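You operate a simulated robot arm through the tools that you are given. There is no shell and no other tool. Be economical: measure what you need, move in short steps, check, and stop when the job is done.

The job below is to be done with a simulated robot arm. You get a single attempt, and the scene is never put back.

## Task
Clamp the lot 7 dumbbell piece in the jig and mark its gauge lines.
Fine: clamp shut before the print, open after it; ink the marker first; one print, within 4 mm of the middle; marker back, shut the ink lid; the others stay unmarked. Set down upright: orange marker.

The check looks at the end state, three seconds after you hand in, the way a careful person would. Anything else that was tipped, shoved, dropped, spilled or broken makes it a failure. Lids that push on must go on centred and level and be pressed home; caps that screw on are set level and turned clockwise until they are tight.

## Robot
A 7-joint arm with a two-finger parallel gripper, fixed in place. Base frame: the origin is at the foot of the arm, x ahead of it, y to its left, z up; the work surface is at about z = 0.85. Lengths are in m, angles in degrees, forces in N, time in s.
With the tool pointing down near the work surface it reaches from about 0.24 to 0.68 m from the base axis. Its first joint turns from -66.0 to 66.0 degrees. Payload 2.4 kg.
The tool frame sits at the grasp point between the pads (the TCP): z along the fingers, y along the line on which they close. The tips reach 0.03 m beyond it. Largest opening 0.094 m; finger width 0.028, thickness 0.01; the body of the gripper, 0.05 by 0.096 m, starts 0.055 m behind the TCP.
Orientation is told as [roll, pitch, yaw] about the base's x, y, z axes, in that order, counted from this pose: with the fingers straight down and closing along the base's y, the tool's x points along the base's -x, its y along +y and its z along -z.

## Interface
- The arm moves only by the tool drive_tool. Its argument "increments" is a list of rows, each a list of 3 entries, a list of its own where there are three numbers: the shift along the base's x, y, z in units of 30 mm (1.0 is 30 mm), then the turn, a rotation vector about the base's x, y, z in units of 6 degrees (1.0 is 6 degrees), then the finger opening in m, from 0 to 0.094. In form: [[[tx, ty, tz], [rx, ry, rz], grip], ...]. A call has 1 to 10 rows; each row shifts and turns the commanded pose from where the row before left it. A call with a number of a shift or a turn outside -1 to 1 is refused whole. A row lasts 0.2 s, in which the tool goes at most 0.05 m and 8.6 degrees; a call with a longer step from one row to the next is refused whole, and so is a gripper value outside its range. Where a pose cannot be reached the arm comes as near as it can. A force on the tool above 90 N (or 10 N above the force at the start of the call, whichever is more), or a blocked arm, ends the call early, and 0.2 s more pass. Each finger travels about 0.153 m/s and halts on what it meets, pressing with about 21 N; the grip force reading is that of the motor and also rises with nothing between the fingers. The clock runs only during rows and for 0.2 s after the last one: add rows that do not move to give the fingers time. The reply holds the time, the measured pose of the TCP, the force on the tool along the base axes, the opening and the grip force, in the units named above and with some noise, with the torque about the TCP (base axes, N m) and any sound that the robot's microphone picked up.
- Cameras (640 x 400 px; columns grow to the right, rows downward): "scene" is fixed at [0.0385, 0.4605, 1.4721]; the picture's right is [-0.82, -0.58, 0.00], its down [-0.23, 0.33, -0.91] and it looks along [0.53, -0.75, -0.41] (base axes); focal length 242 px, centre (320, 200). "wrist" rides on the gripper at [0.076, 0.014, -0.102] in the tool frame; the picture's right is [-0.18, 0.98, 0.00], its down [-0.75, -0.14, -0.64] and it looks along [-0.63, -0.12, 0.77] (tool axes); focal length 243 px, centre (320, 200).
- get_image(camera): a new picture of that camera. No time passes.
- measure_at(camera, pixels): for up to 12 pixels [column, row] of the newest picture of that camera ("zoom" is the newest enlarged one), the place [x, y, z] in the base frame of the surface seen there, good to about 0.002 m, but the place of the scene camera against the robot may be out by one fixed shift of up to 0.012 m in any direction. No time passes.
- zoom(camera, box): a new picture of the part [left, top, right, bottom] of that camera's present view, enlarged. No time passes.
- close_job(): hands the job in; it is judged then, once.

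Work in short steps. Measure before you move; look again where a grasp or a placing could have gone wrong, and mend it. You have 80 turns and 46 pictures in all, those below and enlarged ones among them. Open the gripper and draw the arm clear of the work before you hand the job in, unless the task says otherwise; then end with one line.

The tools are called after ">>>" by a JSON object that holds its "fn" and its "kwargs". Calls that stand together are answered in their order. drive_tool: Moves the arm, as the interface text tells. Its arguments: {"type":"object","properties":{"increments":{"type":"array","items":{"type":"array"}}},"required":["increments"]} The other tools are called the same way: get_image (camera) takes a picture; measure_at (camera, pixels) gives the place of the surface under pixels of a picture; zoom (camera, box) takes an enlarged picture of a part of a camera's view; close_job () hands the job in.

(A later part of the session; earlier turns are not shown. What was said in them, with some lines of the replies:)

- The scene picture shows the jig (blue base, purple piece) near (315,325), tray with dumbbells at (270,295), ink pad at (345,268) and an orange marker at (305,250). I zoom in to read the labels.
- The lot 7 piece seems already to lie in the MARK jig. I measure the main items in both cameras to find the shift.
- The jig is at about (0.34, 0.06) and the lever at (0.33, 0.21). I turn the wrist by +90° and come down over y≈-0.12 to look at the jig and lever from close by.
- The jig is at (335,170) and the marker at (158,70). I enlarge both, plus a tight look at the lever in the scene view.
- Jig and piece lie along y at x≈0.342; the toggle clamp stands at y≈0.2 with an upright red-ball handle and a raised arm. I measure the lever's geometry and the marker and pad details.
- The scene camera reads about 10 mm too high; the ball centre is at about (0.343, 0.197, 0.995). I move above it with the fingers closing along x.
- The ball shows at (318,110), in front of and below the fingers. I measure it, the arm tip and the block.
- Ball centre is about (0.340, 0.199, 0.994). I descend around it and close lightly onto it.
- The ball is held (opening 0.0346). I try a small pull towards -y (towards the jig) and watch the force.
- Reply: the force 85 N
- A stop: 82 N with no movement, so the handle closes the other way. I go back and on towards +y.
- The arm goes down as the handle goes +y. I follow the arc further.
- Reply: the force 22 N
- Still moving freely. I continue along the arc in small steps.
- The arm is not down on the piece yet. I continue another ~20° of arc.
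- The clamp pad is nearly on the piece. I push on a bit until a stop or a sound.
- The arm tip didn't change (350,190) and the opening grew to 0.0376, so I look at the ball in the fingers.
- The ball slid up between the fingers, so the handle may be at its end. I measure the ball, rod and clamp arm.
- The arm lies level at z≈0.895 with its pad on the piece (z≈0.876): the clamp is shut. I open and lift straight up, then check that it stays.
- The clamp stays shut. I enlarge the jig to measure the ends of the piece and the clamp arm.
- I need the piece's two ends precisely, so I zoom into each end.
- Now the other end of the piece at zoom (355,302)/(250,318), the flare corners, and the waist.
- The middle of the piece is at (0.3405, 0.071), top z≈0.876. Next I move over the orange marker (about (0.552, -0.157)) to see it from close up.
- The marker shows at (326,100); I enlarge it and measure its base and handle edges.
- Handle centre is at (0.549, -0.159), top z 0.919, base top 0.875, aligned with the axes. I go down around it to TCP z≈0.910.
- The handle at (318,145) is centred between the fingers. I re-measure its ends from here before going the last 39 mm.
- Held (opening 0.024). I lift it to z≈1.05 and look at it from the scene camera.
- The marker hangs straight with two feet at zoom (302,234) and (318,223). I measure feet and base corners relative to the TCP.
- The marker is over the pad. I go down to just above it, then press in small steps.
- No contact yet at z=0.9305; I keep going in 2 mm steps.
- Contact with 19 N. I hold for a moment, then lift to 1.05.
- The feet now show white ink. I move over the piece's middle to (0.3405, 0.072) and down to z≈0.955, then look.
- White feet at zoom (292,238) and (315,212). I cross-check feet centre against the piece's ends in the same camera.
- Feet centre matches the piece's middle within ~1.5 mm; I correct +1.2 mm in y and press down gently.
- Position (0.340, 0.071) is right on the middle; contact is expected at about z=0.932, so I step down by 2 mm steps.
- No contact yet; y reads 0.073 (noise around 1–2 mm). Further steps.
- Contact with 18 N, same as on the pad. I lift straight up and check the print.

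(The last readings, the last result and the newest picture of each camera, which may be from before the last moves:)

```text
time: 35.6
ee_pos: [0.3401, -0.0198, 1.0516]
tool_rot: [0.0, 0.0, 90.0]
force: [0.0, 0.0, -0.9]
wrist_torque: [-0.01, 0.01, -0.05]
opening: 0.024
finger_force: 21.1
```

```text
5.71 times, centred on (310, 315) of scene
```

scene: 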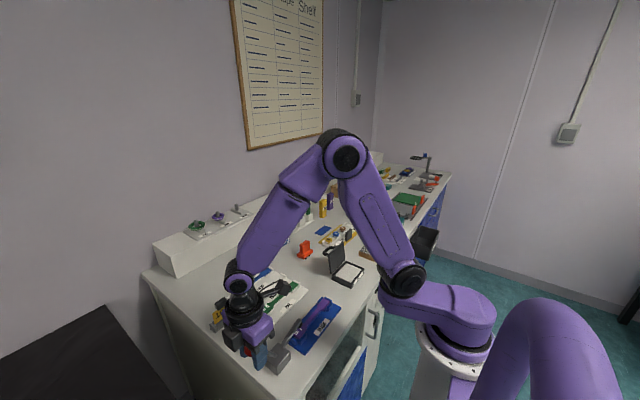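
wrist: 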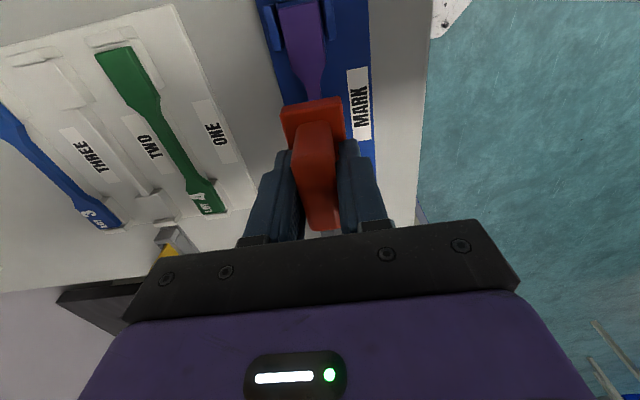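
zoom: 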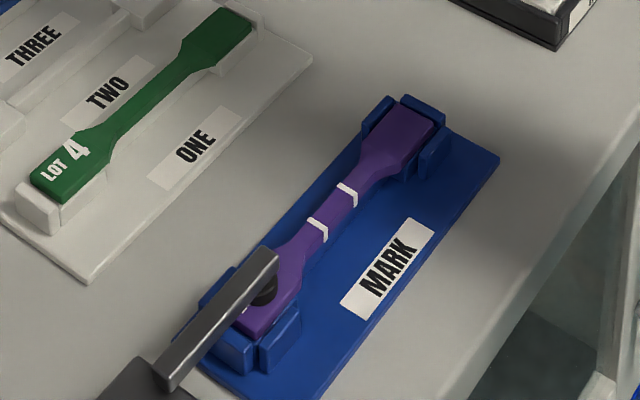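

Two clean white lines sit on the middle of the gauge section. Now I carry the marker back to its spot (0.5485, -0.159).

>>> {"fn": "drive_tool", "kwargs": {"increments": [[[0.99, -0.66, 0], [0, 0, 0], 0.01], [[0.99, -0.66, 0], [0, 0, 0], 0.01], [[0.99, -0.66, 0], [0, 0, 0], 0.01], [[0.99, -0.66, 0], [0, 0, 0], 0.01], [[0.99, -0.66, 0], [0, 0, 0], 0.01], [[0.99, -0.66, 0], [0, 0, 0], 0.01], [[0.99, -0.66, 0], [0, 0, 0], 0.01], [[0, 0, -1], [0, 0, 0], 0.01], [[0, 0, -1], [0, 0, 0], 0.01], [[0, 0, -1], [0, 0, 0], 0.01]]}}

>>> {"fn": "drive_tool", "kwargs": {"increments": [[[0, 0, -0.9], [0, 0, 0], 0.01], [[0, 0, -0.3], [0, 0, 0], 0.01], [[0, 0, 0], [0, 0, 0], 0.01]]}}

```text
time: 37.8
ee_pos: [0.5472, -0.1576, 0.9649]
tool_rot: [0.0, 0.0, 90.0]
force: [0.0, 0.7, -1.3]
wrist_torque: [-0.04, 0.02, -0.01]
opening: 0.0242
finger_force: 21.4
```

```text
time: 38.6
ee_pos: [0.5457, -0.1584, 0.9291]
tool_rot: [0.0, 0.0, 90.0]
force: [-0.1, -0.1, -0.9]
wrist_torque: [0.0, -0.01, 0.0]
opening: 0.024
finger_force: 21.0
```

At z 0.929 with nothing touched; I go the last 18 mm in small steps until contact.

>>> {"fn": "drive_tool", "kwargs": {"increments": [[[0.06, 0, -0.3], [0, 0, 0], 0.01], [[0, 0, -0.2], [0, 0, 0], 0.01], [[0, 0, -0.07], [0, 0, 0], 0.01]]}}

>>> {"fn": "drive_tool", "kwargs": {"increments": [[[0, 0, -0.05], [0, 0, 0], 0.01], [[0, 0, 0], [0, 0, 0], 0.01]]}}

```text
time: 39.4
ee_pos: [0.5485, -0.1565, 0.9096]
tool_rot: [0.0, 0.1, 90.0]
force: [-0.7, 0.0, -0.7]
wrist_torque: [0.01, -0.02, -0.03]
opening: 0.0239
finger_force: 21.3
```

```text
time: 40.0
ee_pos: [0.5484, -0.1575, 0.9058]
tool_rot: [-0.1, 0.0, 90.0]
force: [0.3, 0.1, -1.0]
wrist_torque: [0.0, 0.01, 0.05]
opening: 0.0242
finger_force: 21.0
```

No contact yet (marker slid slightly in the grip, as the pad contact at 0.926 suggests ~0.904 here). I continue in 1 mm steps.

>>> {"fn": "drive_tool", "kwargs": {"increments": [[[0, 0, -0.04], [0, 0, 0], 0.01], [[0, 0, -0.03], [0, 0, 0], 0.01]]}}

>>> {"fn": "get_image", "kwargs": {"camera": "wrist"}}

```text
time: 40.6
ee_pos: [0.549, -0.1577, 0.9053]
tool_rot: [0.0, 0.0, 90.0]
force: [0.5, 0.3, -1.2]
wrist_torque: [0.0, -0.02, 0.01]
opening: 0.0239
finger_force: 21.1
```

```text
13 pictures are left
```

wrist: 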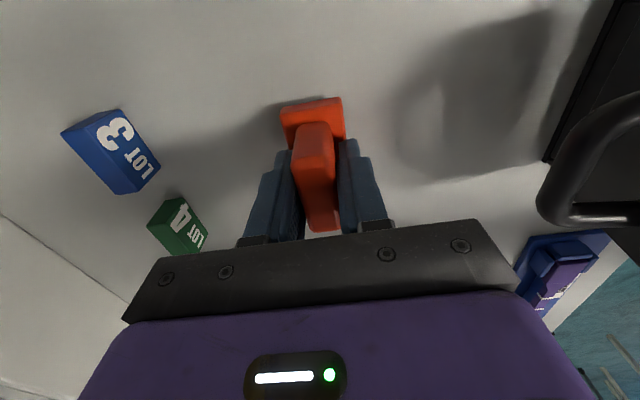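

A small gap may remain; I go down in 1 mm steps until the force shows contact.

>>> {"fn": "drive_tool", "kwargs": {"increments": [[[0, 0, -0.04], [0, 0, 0], 0.01], [[0, 0, -0.03], [0, 0, 0], 0.01]]}}

```text
time: 41.2
ee_pos: [0.5487, -0.1573, 0.9041]
tool_rot: [-0.2, 0.0, 89.9]
force: [-0.6, 1.9, 10.1]
wrist_torque: [0.24, 0.06, 0.02]
opening: 0.0241
finger_force: 20.9
```

The marker touches down (10 N). I ease up a touch, open slowly and lift away.

>>> {"fn": "drive_tool", "kwargs": {"increments": [[[0, 0, 0.02], [0, 0, 0], 0.024], [[0, 0, 0], [0, 0, 0], 0.032], [[0, 0, 0], [0, 0, 0], 0.05], [[0, 0, 0.4], [0, 0, 0], 0.06], [[0, 0, 1], [0, 0, 0], 0.06], [[0, 0, 1], [0, 0, 0], 0.06], [[0, 0, 1], [0, 0, 0], 0.06], [[0, 0, 1], [0, 0, 0], 0.06]]}}

>>> {"fn": "zoom", "kwargs": {"camera": "scene", "box": [270, 190, 390, 300]}}

```text
time: 43.0
ee_pos: [0.5486, -0.1588, 1.0368]
tool_rot: [0.0, 0.0, 90.0]
force: [0.0, 0.1, 0.4]
wrist_torque: [-0.03, -0.01, -0.02]
opening: 0.06
finger_force: 0.0
```

```text
3.64 times, centred on (330, 245) of scene
```

zoom: 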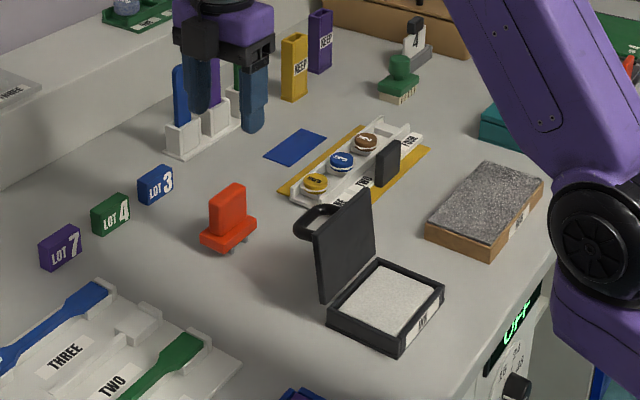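

The marker stands upright in its place. Now the ink lid: I measure lid corners and handle in this zoom.

>>> {"fn": "measure_at", "kwargs": {"camera": "zoom", "pixels": [[320, 237], [367, 197], [326, 295], [373, 255], [345, 245], [297, 228], [305, 212], [325, 206], [315, 238], [340, 215], [388, 295]]}}

>>> {"fn": "drive_tool", "kwargs": {"increments": [[[-0.5, -0.9, 0.3], [0, 0, 0], 0.03], [[-0.9, -0.9, 0.3], [0, 0, 0], 0.01], [[-0.9, -0.5, 0.3], [0, 0, 0], 0.0]]}}

>>> {"fn": "get_image", "kwargs": {"camera": "wrist"}}

```text
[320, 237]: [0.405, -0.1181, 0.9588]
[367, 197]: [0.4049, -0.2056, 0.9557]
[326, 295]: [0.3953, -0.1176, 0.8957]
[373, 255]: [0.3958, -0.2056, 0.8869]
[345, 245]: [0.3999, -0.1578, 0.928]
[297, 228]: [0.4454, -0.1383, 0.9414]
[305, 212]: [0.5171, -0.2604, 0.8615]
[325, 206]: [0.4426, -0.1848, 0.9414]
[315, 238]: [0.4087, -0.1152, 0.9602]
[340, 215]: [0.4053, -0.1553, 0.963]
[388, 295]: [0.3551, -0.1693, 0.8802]
```

```text
time: 43.8
ee_pos: [0.4785, -0.2285, 1.0622]
tool_rot: [0.0, 0.0, 90.1]
force: [-0.5, 0.3, 0.1]
wrist_torque: [0.02, -0.02, 0.03]
opening: 0.0
finger_force: 21.3
```

```text
11 pictures are left
```

wrist: 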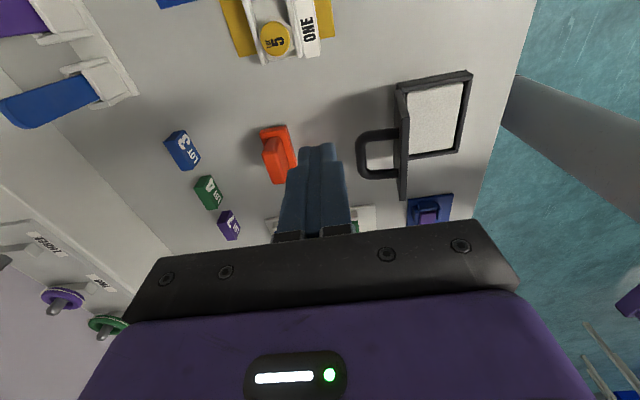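

>>> {"fn": "measure_at", "kwargs": {"camera": "wrist", "pixels": [[400, 95], [401, 130], [402, 175], [403, 192], [404, 200], [360, 150], [370, 136], [385, 134], [388, 172], [368, 173], [408, 195], [397, 195]]}}

```text
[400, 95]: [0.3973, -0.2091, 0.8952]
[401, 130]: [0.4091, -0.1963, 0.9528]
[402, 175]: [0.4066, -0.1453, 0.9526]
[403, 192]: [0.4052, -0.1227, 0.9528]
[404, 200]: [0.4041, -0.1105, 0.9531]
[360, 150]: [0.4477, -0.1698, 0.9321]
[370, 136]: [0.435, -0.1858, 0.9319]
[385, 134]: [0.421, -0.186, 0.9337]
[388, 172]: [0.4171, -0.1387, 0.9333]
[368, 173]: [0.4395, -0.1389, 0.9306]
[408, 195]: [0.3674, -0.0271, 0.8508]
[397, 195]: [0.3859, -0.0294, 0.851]
```

Lid top edge at x≈0.405, z 0.953, y -0.20…-0.11; handle legs at y -0.186 and -0.138. I place the closed fingers behind the lid at (0.445, -0.112), beside the handle.

>>> {"fn": "drive_tool", "kwargs": {"increments": [[[-0.28, 0.97, 0], [0, 0, 0], 0.0], [[-0.28, 0.97, 0], [0, 0, 0], 0.0], [[-0.28, 0.97, 0], [0, 0, 0], 0.0], [[-0.28, 0.97, 0], [0, 0, 0], 0.0], [[0, 0, -0.8], [0, 0, 0], 0.0], [[0, 0, -0.8], [0, 0, 0], 0.0], [[0, 0, -0.8], [0, 0, 0], 0.0], [[0, 0, -0.8], [0, 0, 0], 0.0]]}}

>>> {"fn": "get_image", "kwargs": {"camera": "wrist"}}

```text
time: 45.6
ee_pos: [0.4461, -0.1079, 0.9646]
tool_rot: [-0.1, 0.0, 90.0]
force: [0.1, 0.8, -0.4]
wrist_torque: [0.0, 0.0, 0.0]
opening: 0.0
finger_force: 21.1
```

```text
10 pictures are left
```

wrist: 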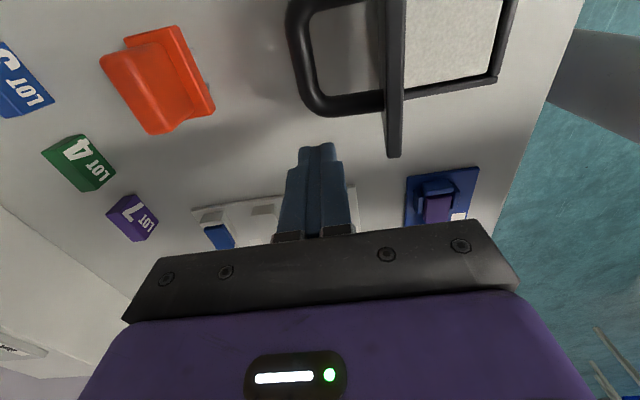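

The fingers are beside the handle, behind the lid. I push towards -x slowly.

>>> {"fn": "drive_tool", "kwargs": {"increments": [[[-0.3, -0.12, 0], [0, 0, 0], 0.0], [[-0.4, 0, 0], [0, 0, 0], 0.0], [[-0.4, 0, 0], [0, 0, 0], 0.0], [[-0.4, 0, 0], [0, 0, 0], 0.0], [[-0.4, 0, 0], [0, 0, 0], 0.0]]}}

>>> {"fn": "get_image", "kwargs": {"camera": "wrist"}}

```text
time: 46.8
ee_pos: [0.388, -0.1138, 0.9677]
tool_rot: [-0.1, -0.1, 90.0]
force: [0.6, -0.4, 0.6]
wrist_torque: [0.03, -0.02, -0.02]
opening: 0.0
finger_force: 21.0
```

```text
9 pictures are left
```

wrist: 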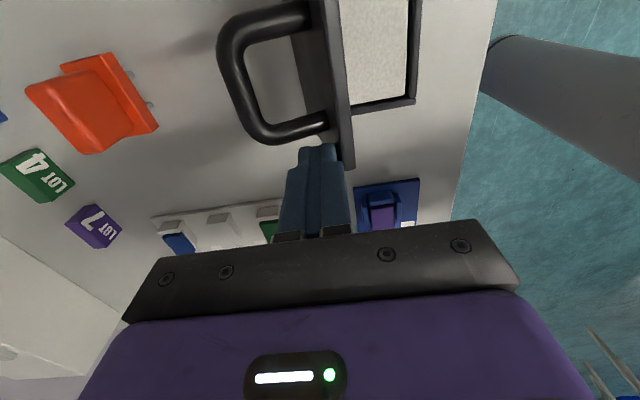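

The lid is turning with the fingers. I push on another 40 mm, with a slight descent later to follow it.

>>> {"fn": "drive_tool", "kwargs": {"increments": [[[-0.4, 0, 0], [0, 0, 0], 0.0], [[-0.4, 0, 0], [0, 0, 0], 0.0], [[-0.4, 0, 0], [0, 0, 0], 0.0], [[-0.3, 0, 0], [0, 0, 0], 0.0], [[0, 0, 0], [0, 0, 0], 0.0]]}}

>>> {"fn": "get_image", "kwargs": {"camera": "wrist"}}

```text
time: 48.0
ee_pos: [0.3456, -0.1132, 0.9668]
tool_rot: [0.0, 0.0, 90.0]
force: [0.0, 0.1, -0.1]
wrist_torque: [0.01, 0.02, 0.0]
opening: 0.0
finger_force: 21.0
```

```text
8 pictures are left
```

wrist: 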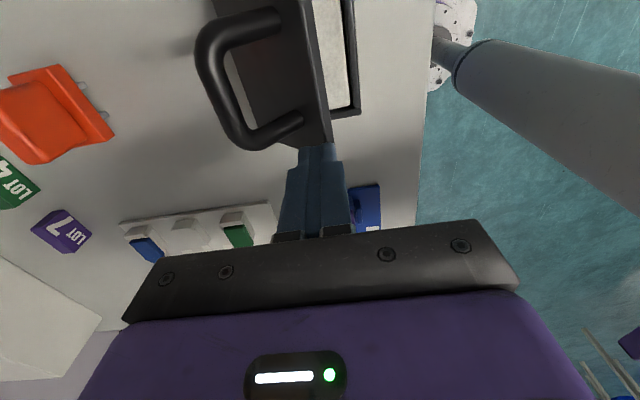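

The lid is half over and stays put. I now push down on its outer part, moving a little further to -x.

>>> {"fn": "drive_tool", "kwargs": {"increments": [[[-0.2, 0, -0.3], [0, 0, 0], 0.0], [[-0.2, 0, -0.3], [0, 0, 0], 0.0], [[-0.1, 0, -0.3], [0, 0, 0], 0.0], [[0, 0, -0.3], [0, 0, 0], 0.0], [[0, 0, -0.2], [0, 0, 0], 0.0]]}}

>>> {"fn": "get_image", "kwargs": {"camera": "wrist"}}

```text
time: 49.2
ee_pos: [0.3287, -0.1132, 0.9255]
tool_rot: [-0.1, -0.1, 90.0]
force: [-0.8, 0.2, -1.0]
wrist_torque: [-0.01, -0.01, 0.01]
opening: 0.0
finger_force: 21.2
```

```text
7 pictures are left
```

wrist: 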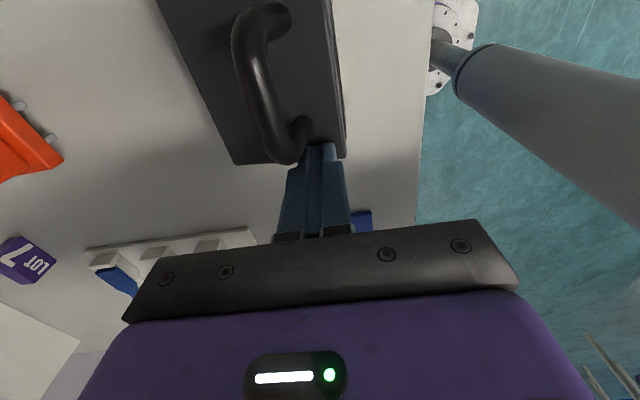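

Nearly shut. I press straight down in small steps until the force rises.

>>> {"fn": "drive_tool", "kwargs": {"increments": [[[0, 0, -0.2], [0, 0, 0], 0.0], [[0, 0, -0.15], [0, 0, 0], 0.0], [[0, 0, -0.1], [0, 0, 0], 0.0]]}}

>>> {"fn": "drive_tool", "kwargs": {"increments": [[[0, 0, -0.07], [0, 0, 0], 0.0], [[0, 0, -0.05], [0, 0, 0], 0.0]]}}

```text
time: 50.0
ee_pos: [0.328, -0.1133, 0.9122]
tool_rot: [-0.2, 0.0, 89.9]
force: [-5.4, 1.3, 28.1]
wrist_torque: [-0.11, 0.07, 0.07]
opening: 0.0
finger_force: 21.1
```

```text
time: 50.5
ee_pos: [0.3283, -0.1125, 0.9107]
tool_rot: [-0.2, -0.1, 90.0]
force: [-10.3, 3.2, 52.4]
wrist_torque: [0.09, 0.11, -0.01]
opening: 0.0
finger_force: 21.0
stopped in row 2: the force on the tool passed its limit at 98 N (the readings are from after the stop); the commanded pose is now the measured one
```

The lid is pressed home (>50 N). I lift away and fly towards the clamp handle.

>>> {"fn": "drive_tool", "kwargs": {"increments": [[[0, 0, 0.6], [0, 0, 0], 0.0], [[0, 0, 1], [0, 0, 0], 0.0], [[0, 0, 1], [0, 0, 0], 0.0], [[0, 0, 1], [0, 0, 0], 0.0], [[0, 0, 1], [0, 0, 0], 0.03], [[0, 0, 1], [0, 0, 0], 0.06], [[0.1, 1, 0.2], [0, 0, 0], 0.094], [[0.1, 1, 0], [0, 0, 0], 0.094], [[0.1, 1, 0], [0, 0, 0], 0.094], [[0.1, 1, 0], [0, 0, 0], 0.094]]}}

>>> {"fn": "drive_tool", "kwargs": {"increments": [[[0, 1, 0], [0, 0, 0], 0.094], [[0, 1, 0], [0, 0, 0], 0.094], [[0, 1, 0], [0, 0, 0], 0.094], [[0, 1, 0], [0, 0, 0], 0.094], [[0, 1, 0], [0, 0, 0], 0.094], [[0, 1, 0], [0, 0, 0], 0.094], [[0, 1, 0], [0, 0, 0], 0.094], [[0, 1, 0], [0, 0, 0], 0.094], [[0, 0.5, 0], [0, 0, 0], 0.094]]}}

>>> {"fn": "get_image", "kwargs": {"camera": "wrist"}}

>>> {"fn": "zoom", "kwargs": {"camera": "scene", "box": [260, 200, 400, 340]}}

```text
time: 52.7
ee_pos: [0.3428, 0.0054, 1.0834]
tool_rot: [-0.2, 0.0, 89.9]
force: [0.3, 0.7, -0.4]
wrist_torque: [-0.04, -0.02, 0.01]
opening: 0.0939
finger_force: 0.1
```

```text
time: 54.7
ee_pos: [0.3411, 0.2625, 1.0829]
tool_rot: [-0.1, 0.1, 89.9]
force: [0.3, -0.2, -0.2]
wrist_torque: [-0.01, 0.0, 0.02]
opening: 0.0937
finger_force: 0.1
```

```text
6 pictures are left
```

wrist: 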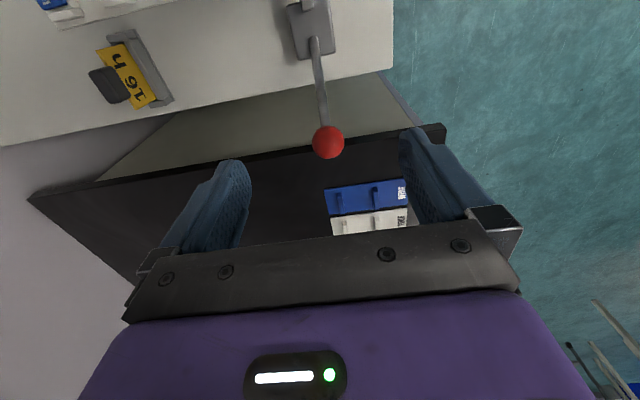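

```text
2.86 times, centred on (330, 270) of scene
```

zoom: 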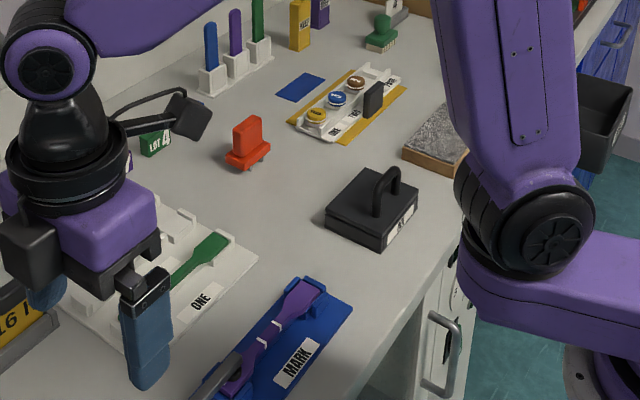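

The lid is closed level. I measure the handle's ball, at wrist (328,142).

>>> {"fn": "measure_at", "kwargs": {"camera": "wrist", "pixels": [[328, 142], [315, 142], [342, 142], [328, 129], [328, 155], [320, 90], [314, 50]]}}

```text
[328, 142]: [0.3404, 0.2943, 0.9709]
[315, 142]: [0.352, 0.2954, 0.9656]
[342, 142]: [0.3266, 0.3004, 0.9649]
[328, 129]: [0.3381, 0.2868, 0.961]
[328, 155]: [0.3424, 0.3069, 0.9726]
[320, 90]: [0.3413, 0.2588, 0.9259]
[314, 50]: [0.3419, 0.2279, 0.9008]
```

Ball centre is about (0.340, 0.299, 0.957), pivot about (0.211, 0.886). I go down around the ball and grip it.

>>> {"fn": "drive_tool", "kwargs": {"increments": [[[0, 0.6, -0.7], [0, 0, 0], 0.094], [[0, 0.6, -0.9], [0, 0, 0], 0.094], [[0, 0, -0.9], [0, 0, 0], 0.094], [[0, 0, -0.9], [0, 0, 0], 0.094], [[0, 0, -0.8], [0, 0, 0], 0.08], [[0, 0, 0], [0, 0, 0], 0.05], [[0, 0, 0], [0, 0, 0], 0.03], [[0, 0, 0], [0, 0, 0], 0.025]]}}

```text
time: 56.5
ee_pos: [0.3407, 0.2985, 0.9561]
tool_rot: [-0.1, 0.2, 90.0]
force: [-7.7, -1.2, -6.1]
wrist_torque: [0.52, -0.01, 0.02]
opening: 0.033
finger_force: 44.6
```

The ball is held (0.033). I swing it back along the arc to the open stop.

>>> {"fn": "drive_tool", "kwargs": {"increments": [[[0, -0.31, 0.34], [0, 0, 0], 0.025], [[0, -0.35, 0.3], [0, 0, 0], 0.025], [[0, -0.38, 0.26], [0, 0, 0], 0.025], [[0, -0.41, 0.2], [0, 0, 0], 0.025], [[0, -0.44, 0.15], [0, 0, 0], 0.025], [[0, -0.45, 0.1], [0, 0, 0], 0.025], [[0, -0.46, 0.04], [0, 0, 0], 0.025], [[0, -0.4, -0.01], [0, 0, 0], 0.025], [[0, -0.1, 0], [0, 0, 0], 0.025]]}}

>>> {"fn": "get_image", "kwargs": {"camera": "wrist"}}

```text
time: 58.5
ee_pos: [0.3398, 0.199, 0.9957]
tool_rot: [0.1, 0.1, 90.0]
force: [1.2, 13.2, -25.1]
wrist_torque: [0.92, -0.01, -0.02]
opening: 0.0335
finger_force: 44.6
```

```text
4 pictures are left
```

wrist: 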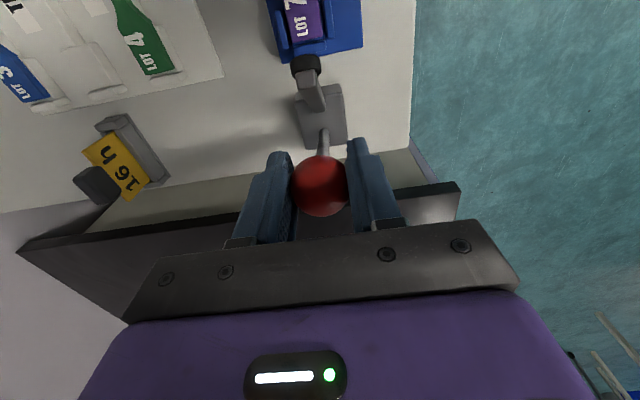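

The clamp is open as at the start. I nudge 2 mm more to the stop, release and lift clear.

>>> {"fn": "drive_tool", "kwargs": {"increments": [[[0, -0.06, 0], [0, 0, 0], 0.025], [[0, 0, 0], [0, 0, 0], 0.06], [[0, 0, 0], [0, 0, 0], 0.094], [[0, 0, 0], [0, 0, 0], 0.094], [[0, 0, 0.8], [0, 0, 0], 0.094], [[0, 0, 1], [0, 0, 0], 0.094], [[0, 0, 1], [0, 0, 0], 0.094], [[0, 0, 1], [0, 0, 0], 0.094], [[0, 0, 1], [0, 0, 0], 0.094], [[0, 0, 1], [0, 0, 0], 0.094]]}}

>>> {"fn": "drive_tool", "kwargs": {"increments": [[[0.5, -0.8, 0.8], [0, 0, 0], 0.094], [[0.5, -0.8, 0.8], [0, 0, 0], 0.094], [[0.5, -0.8, 0.8], [0, 0, 0], 0.094], [[0.3, -0.8, 0.5], [0, 0, 0], 0.094], [[0, 0, 0], [0, 0, 0], 0.094]]}}

>>> {"fn": "zoom", "kwargs": {"camera": "scene", "box": [200, 220, 400, 390]}}

```text
time: 60.7
ee_pos: [0.3447, 0.1961, 1.1735]
tool_rot: [-0.1, 0.1, 90.0]
force: [-1.0, 0.0, 0.0]
wrist_torque: [0.01, -0.01, 0.01]
opening: 0.094
finger_force: 0.1
```

```text
time: 61.9
ee_pos: [0.3966, 0.0999, 1.2617]
tool_rot: [-0.2, 0.0, 90.0]
force: [-0.4, -0.1, 0.1]
wrist_torque: [0.0, 0.01, -0.02]
opening: 0.094
finger_force: 0.0
```

```text
2.35 times, centred on (300, 305) of scene
```

zoom: 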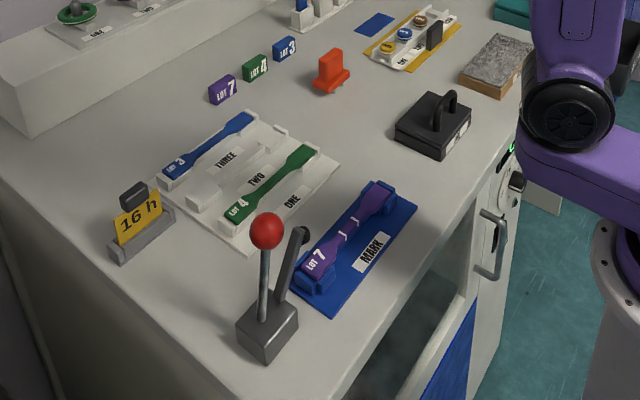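

The last picture shows the clamp open, two lines on the lot 7 piece, the marker upright and the lid shut, with nothing else disturbed. I hand in.

>>> {"fn": "close_job", "kwargs": {}}

```text
The job is handed in.
```

The lot 7 piece was clamped and marked once, with its two gauge lines within about 2 mm of the middle. The clamp is open again, the orange marker stands upright in its place, the ink lid is shut, and the other pieces are unmarked.
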